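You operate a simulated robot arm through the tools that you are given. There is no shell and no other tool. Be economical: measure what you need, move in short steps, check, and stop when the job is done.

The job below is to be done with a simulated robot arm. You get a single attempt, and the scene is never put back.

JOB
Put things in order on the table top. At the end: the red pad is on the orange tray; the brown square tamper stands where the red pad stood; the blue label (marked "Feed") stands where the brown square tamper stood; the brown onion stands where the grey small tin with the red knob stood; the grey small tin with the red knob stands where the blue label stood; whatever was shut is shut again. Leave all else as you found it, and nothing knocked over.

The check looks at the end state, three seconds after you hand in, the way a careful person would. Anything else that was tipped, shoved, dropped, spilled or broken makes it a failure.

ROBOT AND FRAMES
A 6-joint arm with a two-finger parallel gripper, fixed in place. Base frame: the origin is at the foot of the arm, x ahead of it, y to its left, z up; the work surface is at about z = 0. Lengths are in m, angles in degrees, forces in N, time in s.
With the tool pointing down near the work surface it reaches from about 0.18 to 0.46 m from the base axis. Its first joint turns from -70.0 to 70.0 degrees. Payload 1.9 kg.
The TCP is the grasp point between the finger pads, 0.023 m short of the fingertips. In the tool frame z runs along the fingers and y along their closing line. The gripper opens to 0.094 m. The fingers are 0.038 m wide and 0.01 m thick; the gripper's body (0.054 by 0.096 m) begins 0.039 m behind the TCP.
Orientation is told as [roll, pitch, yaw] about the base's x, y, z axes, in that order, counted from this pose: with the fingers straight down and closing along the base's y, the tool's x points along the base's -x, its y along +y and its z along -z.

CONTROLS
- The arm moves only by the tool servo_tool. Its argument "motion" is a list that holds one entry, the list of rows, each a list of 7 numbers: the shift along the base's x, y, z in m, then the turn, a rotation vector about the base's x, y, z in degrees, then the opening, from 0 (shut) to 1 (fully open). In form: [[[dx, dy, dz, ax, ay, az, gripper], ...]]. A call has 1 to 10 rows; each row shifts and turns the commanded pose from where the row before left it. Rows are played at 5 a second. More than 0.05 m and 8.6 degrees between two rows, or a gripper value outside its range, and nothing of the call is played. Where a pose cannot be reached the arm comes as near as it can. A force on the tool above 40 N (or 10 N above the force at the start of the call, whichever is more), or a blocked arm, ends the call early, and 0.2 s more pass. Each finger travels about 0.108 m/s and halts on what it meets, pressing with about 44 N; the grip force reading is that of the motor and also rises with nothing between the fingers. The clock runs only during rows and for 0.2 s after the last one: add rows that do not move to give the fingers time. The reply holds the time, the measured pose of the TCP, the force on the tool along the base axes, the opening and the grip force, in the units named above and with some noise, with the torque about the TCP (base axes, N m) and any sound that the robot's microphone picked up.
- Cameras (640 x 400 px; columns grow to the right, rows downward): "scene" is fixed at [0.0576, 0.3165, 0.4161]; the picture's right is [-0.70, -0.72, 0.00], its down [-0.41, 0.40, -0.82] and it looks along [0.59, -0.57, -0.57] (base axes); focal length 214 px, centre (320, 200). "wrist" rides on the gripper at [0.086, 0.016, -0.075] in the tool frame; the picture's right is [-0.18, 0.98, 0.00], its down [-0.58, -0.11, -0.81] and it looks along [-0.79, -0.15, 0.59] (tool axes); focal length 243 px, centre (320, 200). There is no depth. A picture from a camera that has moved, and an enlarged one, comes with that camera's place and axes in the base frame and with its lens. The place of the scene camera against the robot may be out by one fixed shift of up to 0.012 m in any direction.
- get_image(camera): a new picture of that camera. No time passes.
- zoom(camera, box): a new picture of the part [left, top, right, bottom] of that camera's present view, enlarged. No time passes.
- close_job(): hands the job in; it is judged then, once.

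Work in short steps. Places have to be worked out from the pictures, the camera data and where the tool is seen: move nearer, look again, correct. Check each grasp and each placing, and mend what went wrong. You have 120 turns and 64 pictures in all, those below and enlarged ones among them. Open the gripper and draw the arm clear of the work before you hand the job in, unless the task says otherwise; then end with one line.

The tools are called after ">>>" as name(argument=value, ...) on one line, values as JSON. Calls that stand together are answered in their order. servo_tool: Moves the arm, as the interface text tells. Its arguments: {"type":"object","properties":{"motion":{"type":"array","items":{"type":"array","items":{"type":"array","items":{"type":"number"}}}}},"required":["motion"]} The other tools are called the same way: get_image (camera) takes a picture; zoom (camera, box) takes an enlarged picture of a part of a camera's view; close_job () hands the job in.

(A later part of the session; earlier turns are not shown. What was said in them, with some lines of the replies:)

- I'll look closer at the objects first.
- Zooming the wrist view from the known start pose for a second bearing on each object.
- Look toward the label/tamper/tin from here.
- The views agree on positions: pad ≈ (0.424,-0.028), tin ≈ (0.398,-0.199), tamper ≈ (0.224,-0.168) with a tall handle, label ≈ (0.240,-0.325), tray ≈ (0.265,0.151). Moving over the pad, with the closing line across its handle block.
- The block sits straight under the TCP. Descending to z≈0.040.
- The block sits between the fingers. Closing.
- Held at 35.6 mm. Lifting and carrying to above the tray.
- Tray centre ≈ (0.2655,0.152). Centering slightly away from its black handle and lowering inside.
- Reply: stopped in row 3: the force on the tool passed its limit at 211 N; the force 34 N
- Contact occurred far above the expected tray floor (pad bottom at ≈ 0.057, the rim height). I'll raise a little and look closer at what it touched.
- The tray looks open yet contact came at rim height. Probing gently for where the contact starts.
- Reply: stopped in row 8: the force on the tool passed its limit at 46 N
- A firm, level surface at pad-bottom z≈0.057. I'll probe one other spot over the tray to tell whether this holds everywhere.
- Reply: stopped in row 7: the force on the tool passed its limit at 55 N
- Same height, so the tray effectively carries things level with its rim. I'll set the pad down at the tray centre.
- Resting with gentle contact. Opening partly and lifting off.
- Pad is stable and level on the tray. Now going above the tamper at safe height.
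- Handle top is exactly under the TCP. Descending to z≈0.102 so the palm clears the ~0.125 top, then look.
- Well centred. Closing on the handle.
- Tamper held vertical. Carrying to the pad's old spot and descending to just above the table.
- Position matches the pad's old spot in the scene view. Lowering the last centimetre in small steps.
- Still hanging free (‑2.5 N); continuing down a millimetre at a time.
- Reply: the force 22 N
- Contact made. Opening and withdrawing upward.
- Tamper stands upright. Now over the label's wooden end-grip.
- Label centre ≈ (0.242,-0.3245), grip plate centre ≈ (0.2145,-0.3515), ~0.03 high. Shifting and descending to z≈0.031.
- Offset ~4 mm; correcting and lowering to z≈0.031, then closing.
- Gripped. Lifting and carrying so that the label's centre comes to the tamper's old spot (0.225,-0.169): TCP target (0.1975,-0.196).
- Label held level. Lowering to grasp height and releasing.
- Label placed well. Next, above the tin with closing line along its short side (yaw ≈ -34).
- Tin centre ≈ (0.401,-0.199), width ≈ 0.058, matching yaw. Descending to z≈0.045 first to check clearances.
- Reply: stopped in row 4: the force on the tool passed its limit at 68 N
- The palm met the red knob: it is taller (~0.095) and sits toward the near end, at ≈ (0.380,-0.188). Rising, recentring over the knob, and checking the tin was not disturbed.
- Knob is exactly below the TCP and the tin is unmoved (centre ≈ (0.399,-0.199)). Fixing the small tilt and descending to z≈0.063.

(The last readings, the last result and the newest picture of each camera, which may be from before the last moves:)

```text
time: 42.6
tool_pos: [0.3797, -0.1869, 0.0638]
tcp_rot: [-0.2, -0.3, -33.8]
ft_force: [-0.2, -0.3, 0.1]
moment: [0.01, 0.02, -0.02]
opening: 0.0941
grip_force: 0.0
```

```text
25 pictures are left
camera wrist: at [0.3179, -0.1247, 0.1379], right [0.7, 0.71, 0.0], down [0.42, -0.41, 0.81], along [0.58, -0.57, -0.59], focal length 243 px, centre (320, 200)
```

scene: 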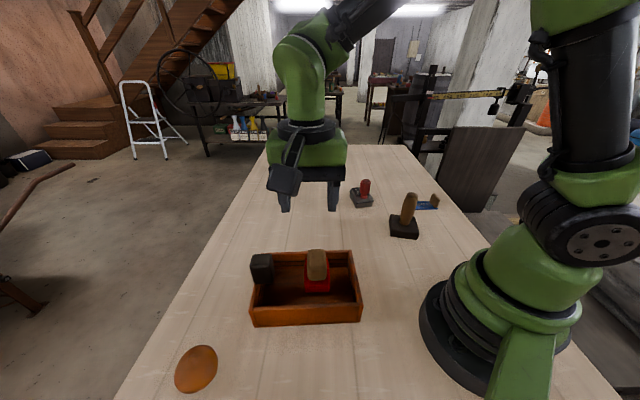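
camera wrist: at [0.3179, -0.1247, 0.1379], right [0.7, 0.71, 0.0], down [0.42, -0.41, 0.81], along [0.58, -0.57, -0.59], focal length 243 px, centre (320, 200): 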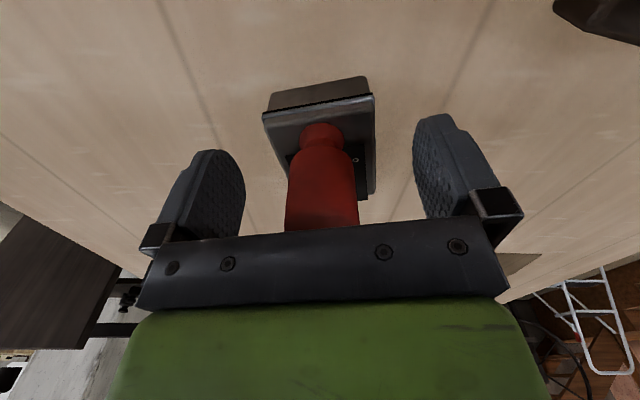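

Centred. Closing on the knob, then lifting only 8 mm to see whether the body comes along with it.

>>> servo_tool(motion=[[[0, 0, 0, 0, 0, 0, 0], [0, 0, 0, 0, 0, 0, 0], [0, 0, 0, 0, 0, 0, 0], [0, 0, 0, 0, 0, 0, 0], [0, 0, 0.004, 0, 0, 0, 0], [0, 0, 0.004, 0, 0, 0, 0], [0, 0, 0, 0, 0, 0, 0]]])

>>> zoom(camera="wrist", box=[240, 60, 400, 220])

>>> zoom(camera="scene", box=[320, 160, 410, 220])

```text
time: 44.2
tool_pos: [0.38, -0.1878, 0.073]
tcp_rot: [-0.1, -0.4, -33.8]
ft_force: [0.0, -0.6, -1.4]
moment: [0.05, 0.01, 0.0]
opening: 0.0302
grip_force: 44.5
```

```text
2.50 times, centred on (320, 140) of wrist
camera zoom: at [0.318, -0.1249, 0.1459], right [0.7, 0.71, 0.0], down [0.42, -0.41, 0.81], along [0.58, -0.57, -0.59], focal length 606 px, centre (320, 350)
```

zoom: 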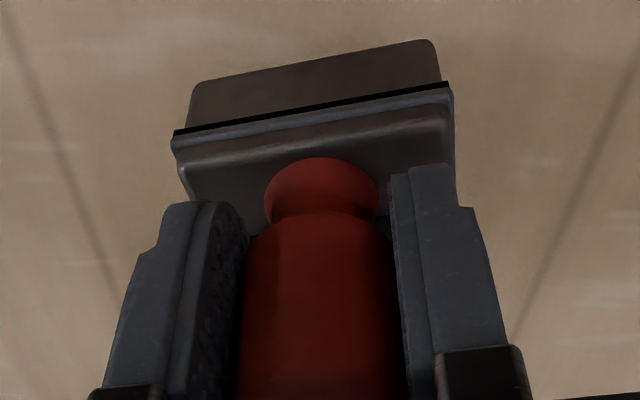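

```text
6.67 times, centred on (365, 190) of scene
camera zoom: at [0.0577, 0.3165, 0.4161], right [-0.7, -0.72, 0.0], down [-0.41, 0.4, -0.82], along [0.59, -0.57, -0.57], focal length 1430 px, centre (20, 267)
```

zoom: 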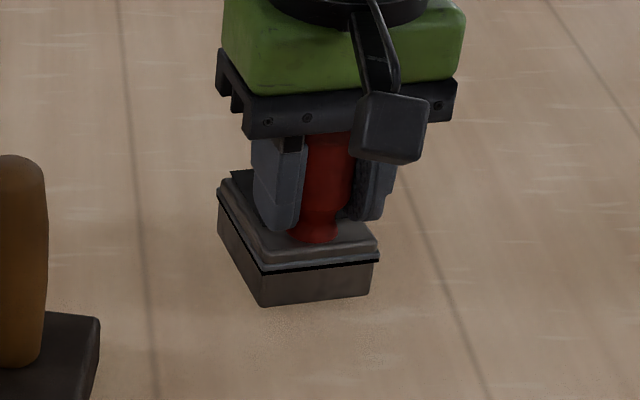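

The body rises with the knob (same place relative to the gripper). Lifting and carrying so the tin's centre lands on the label's old spot: TCP → (0.223,-0.3135).

>>> servo_tool(motion=[[[0, 0, 0.02, 0, 0, 0, 0], [0, 0, 0.03, 0, 0, 0, 0], [-0.0314, -0.0251, 0, 0, 0, 0, 0], [-0.0314, -0.0251, 0, 0, 0, 0, 0], [-0.0314, -0.0251, 0, 0, 0, 0, 0], [-0.0314, -0.0251, 0, 0, 0, 0, 0], [-0.0314, -0.0251, 0, 0, 0, 0, 0], [0, 0, -0.03, 0, 0, 0, 0], [0, 0, -0.015, 0, 0, 0, 0], [0, 0, 0, 0, 0, 0, 0]]])

>>> get_image(camera="wrist")

>>> get_image(camera="scene")

```text
time: 46.5
tool_pos: [0.223, -0.3133, 0.0775]
tcp_rot: [-0.2, -0.4, -33.8]
ft_force: [0.1, 0.1, -1.4]
moment: [0.01, 0.04, 0.01]
opening: 0.0299
grip_force: 44.2
```

```text
22 pictures are left
camera wrist: at [0.1608, -0.2506, 0.1509], right [0.7, 0.71, 0.0], down [0.42, -0.41, 0.81], along [0.58, -0.57, -0.59], focal length 243 px, centre (320, 200)
```

wrist: 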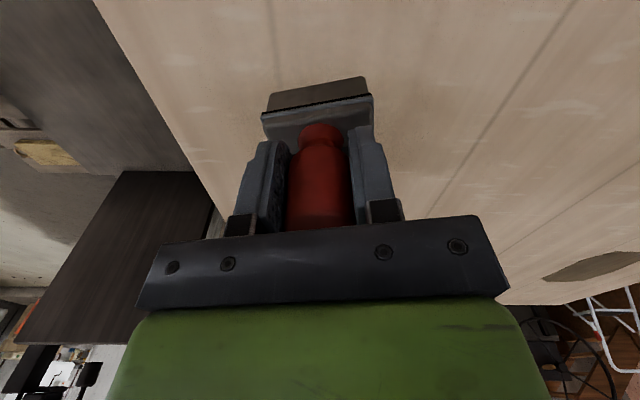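

```text
21 pictures are left
```

scene: 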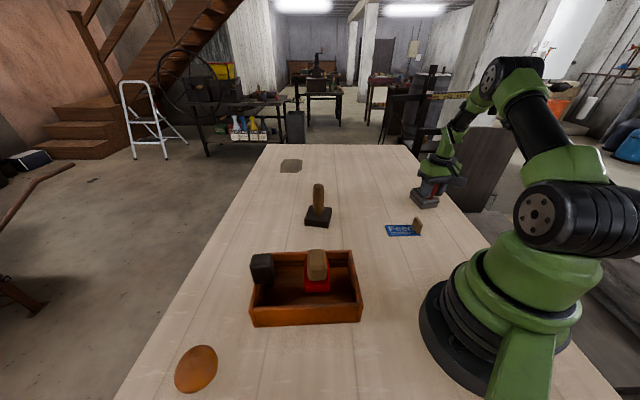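

Lowering to the table.

>>> servo_tool(motion=[[[0, 0, -0.006, 0, 0, 0, 0], [0, 0, -0.004, 0, 0, 0, 0], [0, 0, -0.001, 0, 0, 0, 0], [0, 0, -0.001, 0, 0, 0, 0], [0, 0, 0, 0, 0, 0, 0]]])

```text
time: 47.6
tool_pos: [0.2227, -0.3137, 0.0641]
tcp_rot: [-0.2, -0.4, -33.8]
ft_force: [0.6, -0.3, -1.5]
moment: [0.01, -0.07, -0.01]
opening: 0.0303
grip_force: 43.7
```

>>> servo_tool(motion=[[[0, 0, -0.001, 0, 0, 0, 0], [0, 0, -0.0005, 0, 0, 0, 0], [0, 0, 0, 0, 0, 0, 0]]])

```text
time: 48.3
tool_pos: [0.2232, -0.3143, 0.0641]
tcp_rot: [-0.2, -0.4, -34.0]
ft_force: [-0.9, 0.7, 3.9]
moment: [0.24, -0.04, 0.09]
opening: 0.03
grip_force: 44.2
stopped in row 3: the force on the tool passed its limit at 43 N (the readings are from after the stop); the commanded pose is now the measured one
```

Touching the table. Opening and rising.

>>> servo_tool(motion=[[[0, 0, 0, 0, 0, 0, 1], [0, 0, 0, 0, 0, 0, 1], [0, 0, 0, 0, 0, 0, 1], [0, 0, 0.03, 0, 0, 0, 1], [0, 0, 0.04, 0, 0, 0, 1], [0, 0, 0.04, 0, 0, 0, 1], [0, 0, 0.04, 0, 0, 0, 1], [0, 0, 0, 0, 0, 0, 1]]])

>>> zoom(camera="scene", box=[290, 150, 480, 270])

```text
time: 50.1
tool_pos: [0.2232, -0.315, 0.2153]
tcp_rot: [-0.3, -0.5, -33.9]
ft_force: [-0.4, 0.4, -0.3]
moment: [0.01, 0.01, -0.01]
opening: 0.094
grip_force: 0.0
```

```text
3.33 times, centred on (385, 210) of scene
camera zoom: at [0.0576, 0.3165, 0.4161], right [-0.7, -0.72, 0.0], down [-0.41, 0.4, -0.82], along [0.59, -0.57, -0.57], focal length 715 px, centre (103, 167)
```

zoom: 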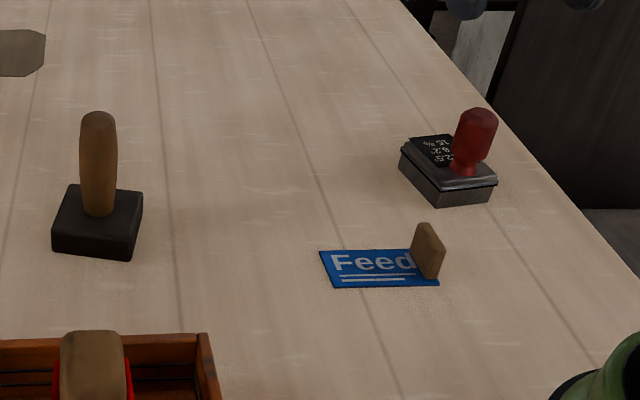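

All as planned so far. Now swinging at height toward the onion.

>>> servo_tool(motion=[[[0.011, 0.045, 0.008, 0, 0, 6, 1], [0.011, 0.045, 0.008, 0, 0, 6, 1], [0.011, 0.045, 0.008, 0, 0, 6, 1], [0.011, 0.045, 0.008, 0, 0, 6, 1], [0.011, 0.045, 0.008, 0, 0, 6, 1], [0.011, 0.045, 0, 0, 0, 6, 1], [0.011, 0.045, 0, 0, 0, 6, 1], [0, 0, 0, 0, 0, 0, 1]]])

>>> servo_tool(motion=[[[-0.0086, 0.042, 0, 0, 0, 6.5, 1], [-0.0086, 0.042, 0, 0, 0, 6.5, 1], [-0.0086, 0.042, 0, 0, 0, 6.5, 1], [-0.0086, 0.042, 0, 0, 0, 6.5, 1], [-0.0086, 0.042, 0, 0, 0, 6.5, 1], [-0.0086, 0.042, 0, 0, 0, 6.5, 1], [-0.0086, 0.042, 0, 0, 0, 6, 1], [0, 0, 0, 0, 0, 0, 1]]])

>>> get_image(camera="wrist")

```text
time: 51.9
tool_pos: [0.299, 0.0022, 0.2548]
tcp_rot: [-0.2, -0.5, 8.1]
ft_force: [0.9, -0.3, -0.4]
moment: [0.02, -0.03, 0.01]
opening: 0.0941
grip_force: 0.1
```

```text
time: 53.7
tool_pos: [0.2399, 0.2949, 0.2544]
tcp_rot: [-0.3, -0.4, 53.1]
ft_force: [0.1, 0.0, -0.5]
moment: [0.0, 0.0, 0.01]
opening: 0.0942
grip_force: 0.1
```

```text
19 pictures are left
camera wrist: at [0.1756, 0.2361, 0.3272], right [-0.68, 0.74, 0.0], down [0.43, 0.4, 0.81], along [0.6, 0.55, -0.58], focal length 243 px, centre (320, 200)
```

wrist: 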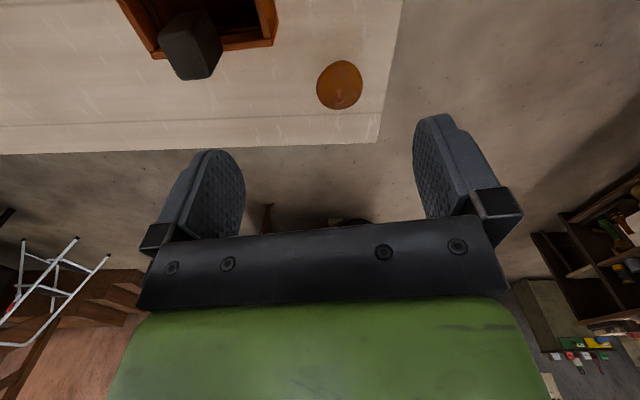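

>>> zoom(camera="wrist", box=[260, 30, 420, 130])

```text
4.00 times, centred on (340, 80) of wrist
camera zoom: at [0.1756, 0.2361, 0.3272], right [-0.68, 0.74, 0.0], down [0.43, 0.4, 0.81], along [0.6, 0.55, -0.58], focal length 970 px, centre (240, 680)
```

zoom: 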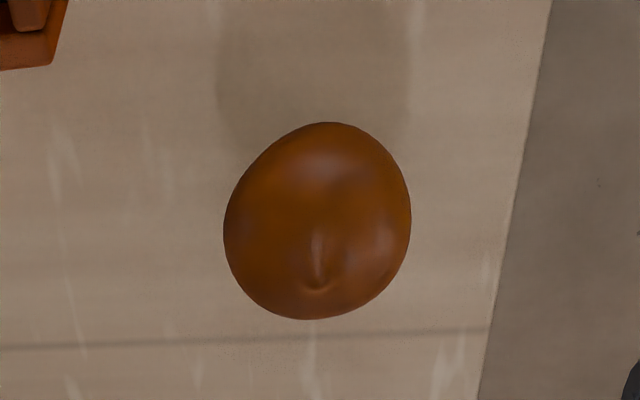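

Onion centre ≈ (0.282,0.367), ~0.06 across, at the reach limit; I'll close tangentially with the TCP slightly inboard. Approaching to z≈0.12.

>>> servo_tool(motion=[[[0.0125, 0.022, -0.03, 0.2, 0.3, 0, 1], [0.0125, 0.022, -0.03, 0, 0, 0, 1], [0.0126, 0.022, -0.03, 0, 0, 0, 1], [0, 0, -0.04, 0, 0, 0, 1], [0, 0, 0, 0, 0, 0, 1]]])

>>> get_image(camera="wrist")

```text
time: 54.9
tool_pos: [0.2773, 0.362, 0.1242]
tcp_rot: [0.2, -0.4, 53.1]
ft_force: [0.2, 0.4, 0.1]
moment: [0.05, 0.01, -0.01]
opening: 0.0939
grip_force: 0.0
```

```text
17 pictures are left
camera wrist: at [0.2125, 0.3026, 0.1973], right [-0.68, 0.74, 0.0], down [0.43, 0.39, 0.81], along [0.6, 0.55, -0.59], focal length 243 px, centre (320, 200)
```

wrist: 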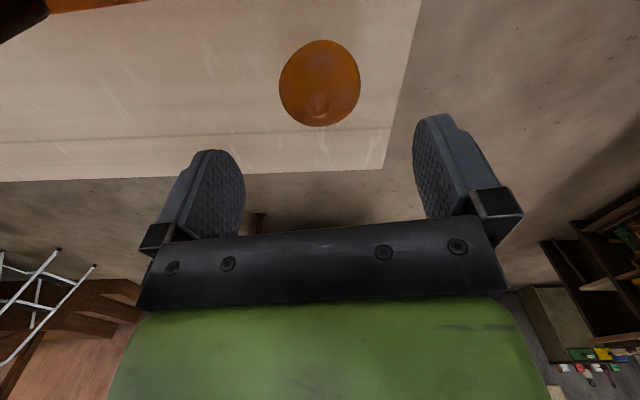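

Laterally centred, TCP ~6 mm inboard of the centre. Descending to z≈0.029.

>>> servo_tool(motion=[[[0, 0, -0.03, 0, 0, 0, 1], [0, 0, -0.03, 0, 0, 0, 1], [0, 0, -0.025, 0, 0, 0, 1], [0, 0, -0.01, 0, 0, 0, 1], [0, 0, 0, 0, 0, 0, 1]]])

>>> get_image(camera="wrist")

```text
time: 56.1
tool_pos: [0.2793, 0.3626, 0.0295]
tcp_rot: [0.2, -0.5, 53.1]
ft_force: [0.2, 0.6, -0.4]
moment: [-0.02, -0.01, 0.0]
opening: 0.094
grip_force: 0.1
```

```text
16 pictures are left
camera wrist: at [0.2138, 0.3031, 0.1027], right [-0.67, 0.74, 0.0], down [0.43, 0.39, 0.81], along [0.6, 0.55, -0.59], focal length 243 px, centre (320, 200)
```

wrist: 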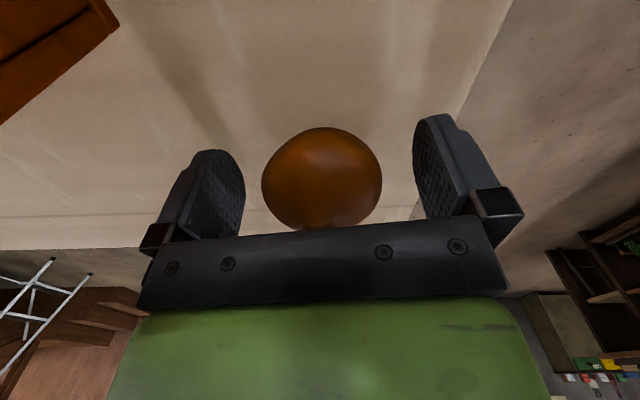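

Onion sits right at the grasp point. Closing, then a small lift to check.

>>> servo_tool(motion=[[[0, 0, 0, 0, 0, 0, 0], [0, 0, 0, 0, 0, 0, 0], [0, 0, 0, 0, 0, 0, 0], [0, 0, 0, 0, 0, 0, 0]]])

>>> servo_tool(motion=[[[0, 0, 0.01, 0, 0, 0, 0], [0, 0, 0.03, 0, 0, 0, 0], [0, 0, 0.04, 0, 0, 0, 0], [0, 0, 0.04, 0, 0, 0, 0], [0, 0, 0.03, 0, 0, 0, 0], [0, 0, 0, 0, 0, 0, 0]]])

>>> get_image(camera="wrist")

```text
time: 57.1
tool_pos: [0.2781, 0.363, 0.0304]
tcp_rot: [0.2, -0.4, 53.2]
ft_force: [-0.5, 0.0, 0.7]
moment: [-0.04, 0.02, 0.01]
opening: 0.0599
grip_force: 43.6
```

```text
time: 58.5
tool_pos: [0.2803, 0.3641, 0.1794]
tcp_rot: [0.4, -0.5, 53.0]
ft_force: [-0.1, -1.0, -1.4]
moment: [-0.05, 0.04, -0.06]
opening: 0.0598
grip_force: 43.9
out of reach, approached as far as the arm can: row 2
```

```text
15 pictures are left
camera wrist: at [0.2165, 0.3035, 0.2529], right [-0.67, 0.74, 0.01], down [0.44, 0.39, 0.81], along [0.6, 0.55, -0.58], focal length 243 px, centre (320, 200)
```

wrist: 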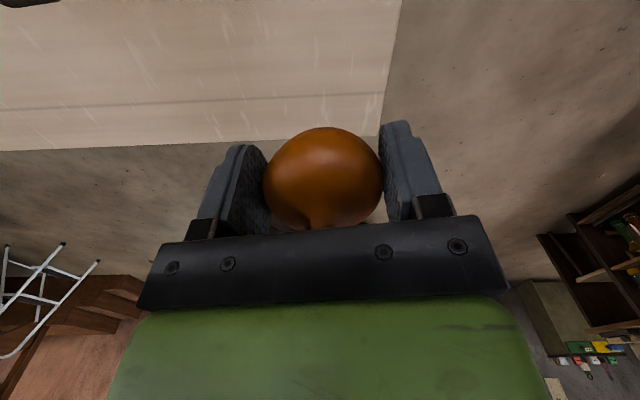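

Onion held firmly. Carrying high around to the tin's old spot.

>>> servo_tool(motion=[[[0.01, -0.032, 0.015, 0, 0, -6.1, 0], [0.01, -0.032, 0.015, 0, 0, -6.1, 0], [0.02, -0.04, 0, 0, 0, -6.1, 0], [0.02, -0.04, 0, 0, 0, -6.1, 0], [0.02, -0.04, 0, 0, 0, -6.1, 0], [0.006, -0.045, 0, 0, 0, -6.1, 0], [0.006, -0.045, 0, 0, 0, -6.1, 0], [0.006, -0.045, 0, 0, 0, -6.1, 0], [0.006, -0.045, 0, 0, 0, -6.1, 0], [0, 0, 0, 0, 0, 0, 0]]])

>>> servo_tool(motion=[[[0.003, -0.0494, 0, 0, 0, -6.1, 0], [0.003, -0.0494, 0, 0, 0, -6.1, 0], [0.003, -0.0494, 0, 0, 0, -6.1, 0], [0.003, -0.0494, 0, 0, 0, -6.1, 0], [0, 0, 0, 0, 0, 0, 0]]])

```text
time: 60.7
tool_pos: [0.4428, 0.043, 0.2343]
tcp_rot: [0.1, -0.4, -1.9]
ft_force: [0.7, -0.3, 0.1]
moment: [-0.02, 0.01, 0.01]
opening: 0.0599
grip_force: 44.3
out of reach, approached as far as the arm can: row 1, 2, 3, 4, 6, 7, 8
```

```text
time: 61.9
tool_pos: [0.4277, -0.137, 0.2246]
tcp_rot: [0.1, -0.4, -26.3]
ft_force: [-0.1, 0.0, -0.9]
moment: [0.04, -0.02, -0.02]
opening: 0.0599
grip_force: 43.9
out of reach, approached as far as the arm can: row 2, 3, 4
```

The arm strayed along its reach limit; checking the pose and drawing slightly inward.

>>> servo_tool(motion=[[[-0.02, -0.01, -0.01, 0, 0, 0, 0], [-0.015, -0.02, -0.01, 0, 0, 0, 0], [0, 0, 0, 0, 0, 0, 0]]])

>>> get_image(camera="wrist")

```text
time: 62.7
tool_pos: [0.4175, -0.1705, 0.2144]
tcp_rot: [0.2, -0.4, -26.2]
ft_force: [0.0, -1.4, -1.7]
moment: [0.02, 0.03, 0.01]
opening: 0.0598
grip_force: 44.3
out of reach, approached as far as the arm can: row 1, 2
```

```text
14 pictures are left
camera wrist: at [0.3468, -0.117, 0.2868], right [0.6, 0.8, 0.0], down [0.47, -0.35, 0.81], along [0.65, -0.48, -0.59], focal length 243 px, centre (320, 200)
```

wrist: 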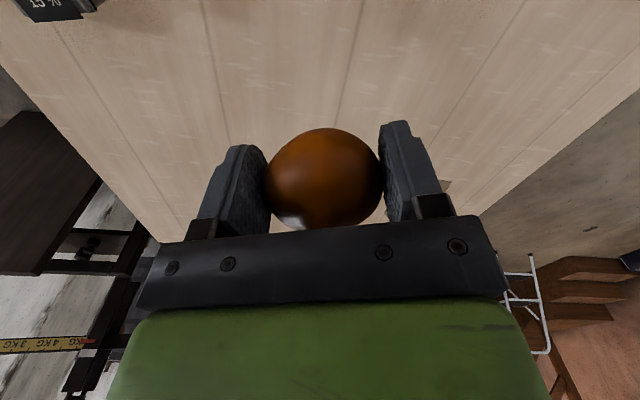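

>>> servo_tool(motion=[[[-0.01, -0.013, -0.03, 0, 0, 0, 0], [-0.011, -0.014, -0.03, 0, 0, 0, 0], [0, 0, -0.03, 0, 0, 0, 0], [0, 0, 0, 0, 0, 0, 0]]])

```text
time: 63.7
tool_pos: [0.4136, -0.2053, 0.1248]
tcp_rot: [0.3, -0.5, -26.2]
ft_force: [0.0, 0.2, -2.1]
moment: [-0.02, 0.0, 0.01]
opening: 0.0597
grip_force: 44.1
out of reach, approached as far as the arm can: row 1, 2
```

>>> servo_tool(motion=[[[-0.018, 0.008, -0.02, 0, 0, 0, 0], [0, 0, -0.03, 0, 0, 0, 0], [0, 0, -0.03, 0, 0, 0, 0], [0, 0, 0, 0, 0, 0, 0]]])

>>> zoom(camera="scene", box=[290, 150, 450, 250])

```text
time: 64.7
tool_pos: [0.4094, -0.2044, 0.0441]
tcp_rot: [0.3, -0.5, -26.1]
ft_force: [0.5, 0.3, -1.2]
moment: [-0.02, 0.0, 0.02]
opening: 0.0596
grip_force: 44.1
out of reach, approached as far as the arm can: row 1, 3
```

```text
4.00 times, centred on (370, 200) of scene
camera zoom: at [0.0576, 0.3165, 0.4161], right [-0.7, -0.72, 0.0], down [-0.41, 0.4, -0.82], along [0.59, -0.57, -0.57], focal length 858 px, centre (120, 200)
```

zoom: 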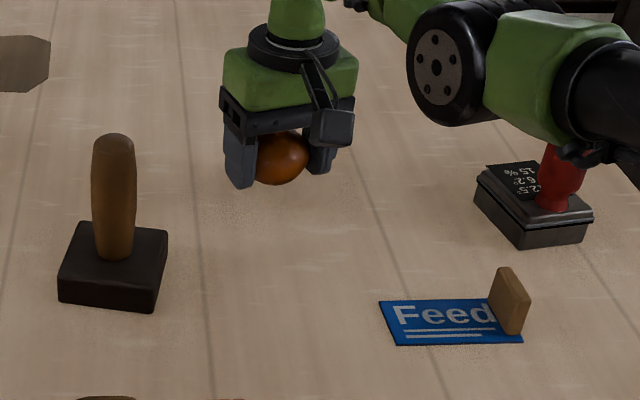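

>>> servo_tool(motion=[[[-0.014, 0.007, 0, 0, 0, 0, 0], [0, 0, 0, 0, 0, 0, 0]]])

```text
time: 65.3
tool_pos: [0.4092, -0.2033, 0.0417]
tcp_rot: [0.1, -0.3, -26.3]
ft_force: [0.4, -0.3, -0.8]
moment: [0.01, 0.01, -0.04]
opening: 0.0594
grip_force: 44.2
out of reach, approached as far as the arm can: row 1
```

>>> servo_tool(motion=[[[-0.006, 0.003, 0.01, 0, 0, 0, 0], [-0.006, 0.003, 0, 0, 0, 0, 0], [0, 0, 0, 0, 0, 0, 0]]])

```text
time: 66.1
tool_pos: [0.4103, -0.2034, 0.0512]
tcp_rot: [0.3, -0.3, -26.2]
ft_force: [0.5, -0.1, -0.8]
moment: [-0.01, 0.0, -0.02]
opening: 0.0599
grip_force: 43.8
out of reach, approached as far as the arm can: row 1, 2
```

The arm seems stuck fully stretched, so inward steps are refused. Pure vertical moves toward shoulder height should bend the elbow again; then small inward steps.

>>> servo_tool(motion=[[[0, 0, 0.015, 0, 0, 0, 0], [0, 0, 0.015, 0, 0, 0, 0], [0, 0, 0.015, 0, 0, 0, 0], [0, 0, 0.015, 0, 0, 0, 0], [0, 0, 0.01, 0, 0, 0, 0], [-0.0018, 0.0009, 0, 0, 0, 0, 0], [-0.0018, 0.0009, 0, 0, 0, 0, 0], [-0.0018, 0.0009, 0, 0, 0, 0, 0], [-0.0018, 0.0009, 0, 0, 0, 0, 0], [-0.0018, 0.0009, 0, 0, 0, 0, 0]]])

```text
time: 68.3
tool_pos: [0.4124, -0.2062, 0.1202]
tcp_rot: [0.2, -0.4, -26.2]
ft_force: [-0.1, 0.3, -1.2]
moment: [0.02, 0.0, 0.0]
opening: 0.0593
grip_force: 44.0
out of reach, approached as far as the arm can: row 3, 7, 9
```

Small steps don't free it; trying one large inward step (clear air, z≈0.12).

>>> servo_tool(motion=[[[-0.043, 0.0215, 0, 0, 0, 0, 0], [0, 0, 0, 0, 0, 0, 0]]])

```text
time: 68.9
tool_pos: [0.4127, -0.2054, 0.1209]
tcp_rot: [0.2, -0.4, -26.1]
ft_force: [-0.2, -0.5, -0.6]
moment: [0.04, 0.01, 0.02]
opening: 0.0598
grip_force: 43.7
out of reach, approached as far as the arm can: row 1
```

Trying a tool tilt (fingers outward, wrist inward) to break the stretched pose.

>>> servo_tool(motion=[[[0, 0, 0, -1.8, -3.6, 0, 0], [0, 0, 0, -1.8, -3.6, 0, 0], [0, 0, 0, 0, 0, 0, 0]]])

```text
time: 69.7
tool_pos: [0.434, -0.2161, 0.1207]
tcp_rot: [0.1, -8.4, -26.2]
ft_force: [-1.0, 0.1, -1.6]
moment: [0.0, 0.01, 0.03]
opening: 0.0594
grip_force: 44.2
out of reach, approached as far as the arm can: row 1, 2
```

Tilt does respond (TCP swung outward on a fixed wrist). So I'll tilt slightly the other way, which brings the TCP inward to the target radius with ~5° lean.

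>>> servo_tool(motion=[[[-0.015, 0.0075, 0, 2, 4, 0, 0], [-0.015, 0.0075, 0, 2, 4, 0, 0], [-0.008, 0.004, 0, 2, 4, 0, 0], [0, 0, 0, 0, 0, 0, 0]]])

```text
time: 70.7
tool_pos: [0.4019, -0.1985, 0.1198]
tcp_rot: [0.3, 5.0, -26.2]
ft_force: [-1.3, 0.3, -0.4]
moment: [0.0, -0.01, -0.03]
opening: 0.0596
grip_force: 43.8
out of reach, approached as far as the arm can: row 1, 2, 3
```

Pose (0.402,-0.1985), lean 5°. Descending to near the table.

>>> servo_tool(motion=[[[-0.001, 0.0, -0.02, 0, 0, 0, 0], [-0.001, 0.0, -0.02, 0, 0, 0, 0], [-0.001, 0, -0.02, 0, 0, 0, 0], [-0.001, 0, -0.017, 0, 0, 0, 0], [0, 0, 0, 0, 0, 0, 0]]])

>>> get_image(camera="wrist")

```text
time: 71.9
tool_pos: [0.3962, -0.1974, 0.0424]
tcp_rot: [0.2, 4.9, -26.2]
ft_force: [0.8, -0.1, -2.0]
moment: [-0.03, -0.01, -0.02]
opening: 0.0593
grip_force: 44.1
```

```text
12 pictures are left
camera wrist: at [0.3328, -0.1477, 0.123], right [0.6, 0.8, -0.01], down [0.53, -0.39, 0.75], along [0.6, -0.46, -0.66], focal length 243 px, centre (320, 200)
```

wrist: 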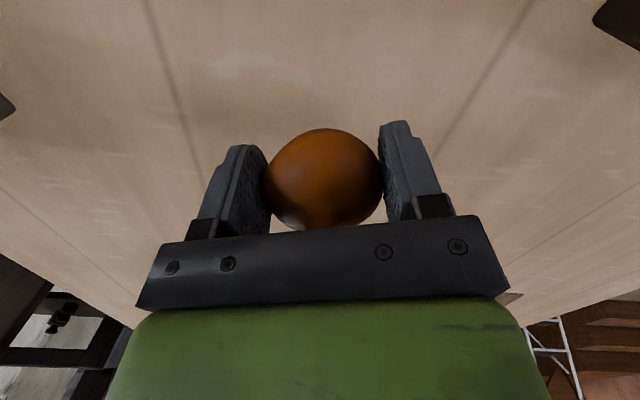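

On target and those rows were reachable. Trying to remove the lean while holding position.

>>> servo_tool(motion=[[[0, 0, 0, -1.1, -2.2, 0, 0], [0, 0, 0, -1.1, -2.2, 0, 0], [0, 0, 0, 0, 0, 0, 0]]])

```text
time: 72.7
tool_pos: [0.4073, -0.2044, 0.041]
tcp_rot: [0.2, 0.1, -26.2]
ft_force: [0.4, 0.8, -1.4]
moment: [0.02, -0.02, 0.02]
opening: 0.0595
grip_force: 44.0
out of reach, approached as far as the arm can: row 1, 2
```

Not possible without moving out; I'll use the slight lean. Tilting back and lowering gently to contact.

>>> servo_tool(motion=[[[-0.006, 0.0035, 0, 1.1, 2.2, 0, 0], [-0.006, 0.0035, 0, 1.1, 2.2, 0, 0], [0, 0, -0.003, 0, 0, 0, 0], [0, 0, -0.002, 0, 0, 0, 0], [0, 0, 0, 0, 0, 0, 0]]])

```text
time: 73.9
tool_pos: [0.3961, -0.1969, 0.0369]
tcp_rot: [0.2, 5.0, -26.2]
ft_force: [-0.8, -0.5, -1.2]
moment: [-0.02, 0.0, 0.01]
opening: 0.0595
grip_force: 44.2
```

>>> servo_tool(motion=[[[0, 0, -0.002, 0, 0, 0, 0], [0, 0, -0.002, 0, 0, 0, 0], [0, 0, -0.001, 0, 0, 0, 0], [0, 0, -0.001, 0, 0, 0, 0], [0, 0, 0, 0, 0, 0, 0]]])

```text
time: 75.1
tool_pos: [0.3931, -0.197, 0.032]
tcp_rot: [0.2, 4.8, -26.2]
ft_force: [-1.5, 0.8, 6.5]
moment: [-0.04, -0.08, 0.01]
opening: 0.0593
grip_force: 44.1
```

Contact (6.5 N). Opening and rising straight up.

>>> servo_tool(motion=[[[0, 0, 0, 0, 0, 0, 0.75], [0, 0, 0, 0, 0, 0, 1], [0, 0, 0, 0, 0, 0, 1], [0, 0, 0, 0, 0, 0, 1], [0, 0, 0.02, 0, 0, 0, 1], [0, 0, 0.03, 0, 0, 0, 1], [0, 0, 0.03, 0, 0, 0, 1], [0, 0, 0.03, 0, 0, 0, 1], [0, 0, 0, 0, 0, 0, 1]]])

>>> get_image(camera="wrist")

>>> zoom(camera="scene", box=[270, 140, 470, 265])

```text
time: 77.1
tool_pos: [0.3981, -0.1983, 0.1417]
tcp_rot: [0.2, 4.9, -26.1]
ft_force: [0.5, 0.3, -0.3]
moment: [-0.05, -0.01, 0.0]
opening: 0.0941
grip_force: 0.1
out of reach, approached as far as the arm can: row 7
```

```text
11 pictures are left
camera wrist: at [0.3353, -0.1484, 0.2226], right [0.6, 0.8, -0.01], down [0.53, -0.39, 0.75], along [0.6, -0.46, -0.66], focal length 243 px, centre (320, 200)
```

wrist: 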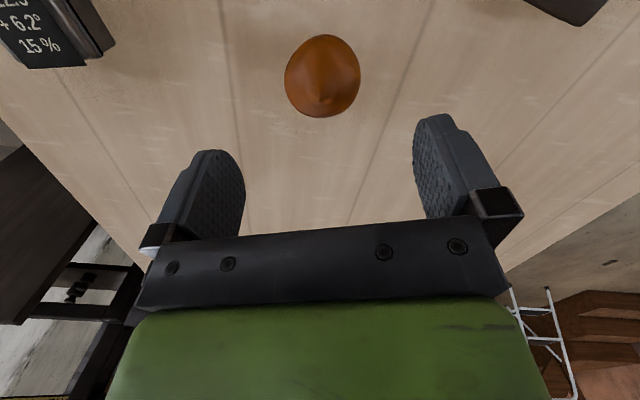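

```text
3.20 times, centred on (370, 202) of scene
camera zoom: at [0.0576, 0.3165, 0.4161], right [-0.7, -0.72, 0.0], down [-0.41, 0.4, -0.82], along [0.59, -0.57, -0.57], focal length 686 px, centre (160, 192)
```

zoom: 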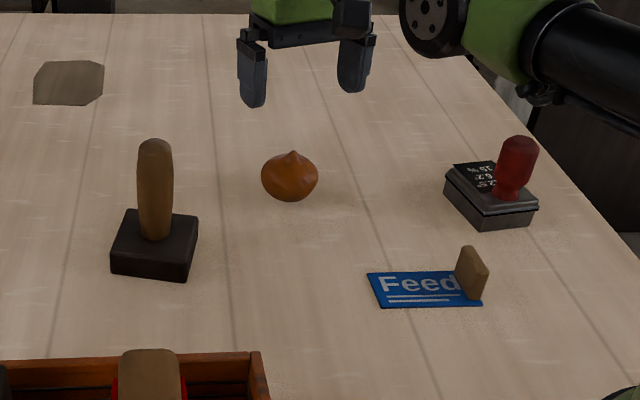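

Onion stands upright at ≈ (0.398,-0.196). Raising the arm clear and taking a last overview.

>>> servo_tool(motion=[[[0, 0, 0.04, 0, 0, 0, 1], [0, 0, 0.04, 0, 0, 0, 1], [-0.01, 0.005, 0.04, 0, 0, 0, 1], [-0.01, 0.005, 0.04, 0, 0, 0, 1], [0, 0, 0, 0, 0, 0, 1]]])

>>> get_image(camera="scene")

>>> zoom(camera="scene", box=[245, 235, 370, 335])

```text
time: 78.3
tool_pos: [0.3752, -0.1706, 0.2952]
tcp_rot: [0.6, 4.5, -26.5]
ft_force: [0.5, -0.6, -1.1]
moment: [-0.01, -0.02, -0.02]
opening: 0.094
grip_force: 0.0
out of reach, approached as far as the arm can: row 1, 2, 4
```

```text
9 pictures are left
```

scene: 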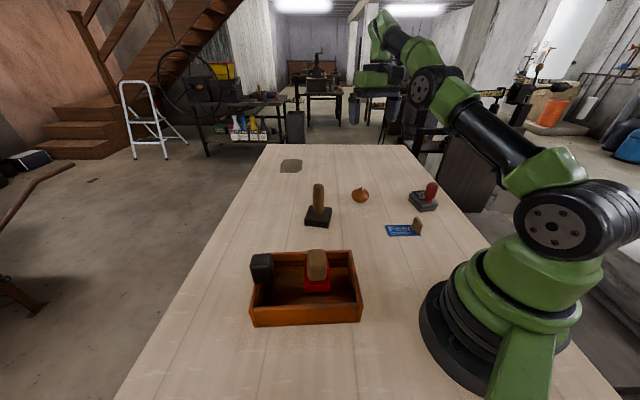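

```text
4.00 times, centred on (308, 285) of scene
camera zoom: at [0.0576, 0.3165, 0.4161], right [-0.7, -0.72, 0.0], down [-0.41, 0.4, -0.82], along [0.59, -0.57, -0.57], focal length 858 px, centre (370, -140)
```

zoom: 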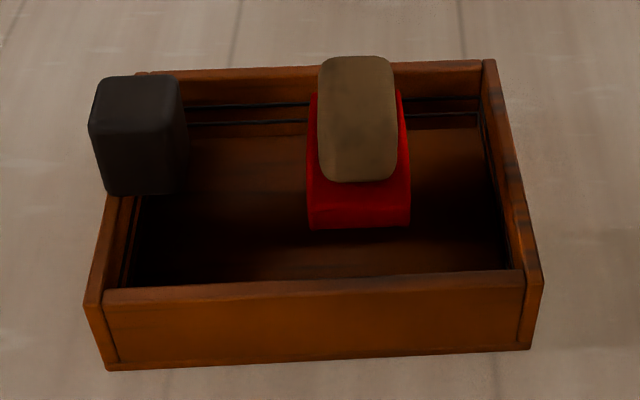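

All five items are in place and upright, the tray and everything else look unchanged, and the gripper is open and clear. Handing in.

>>> close_job()

```text
The job is handed in.
```

I handed the job in with all five items in place, upright and steady in the last pictures. The one oddity is the red pad: it sits at the tray's rim height rather than down inside, because it met a firm, level surface there.
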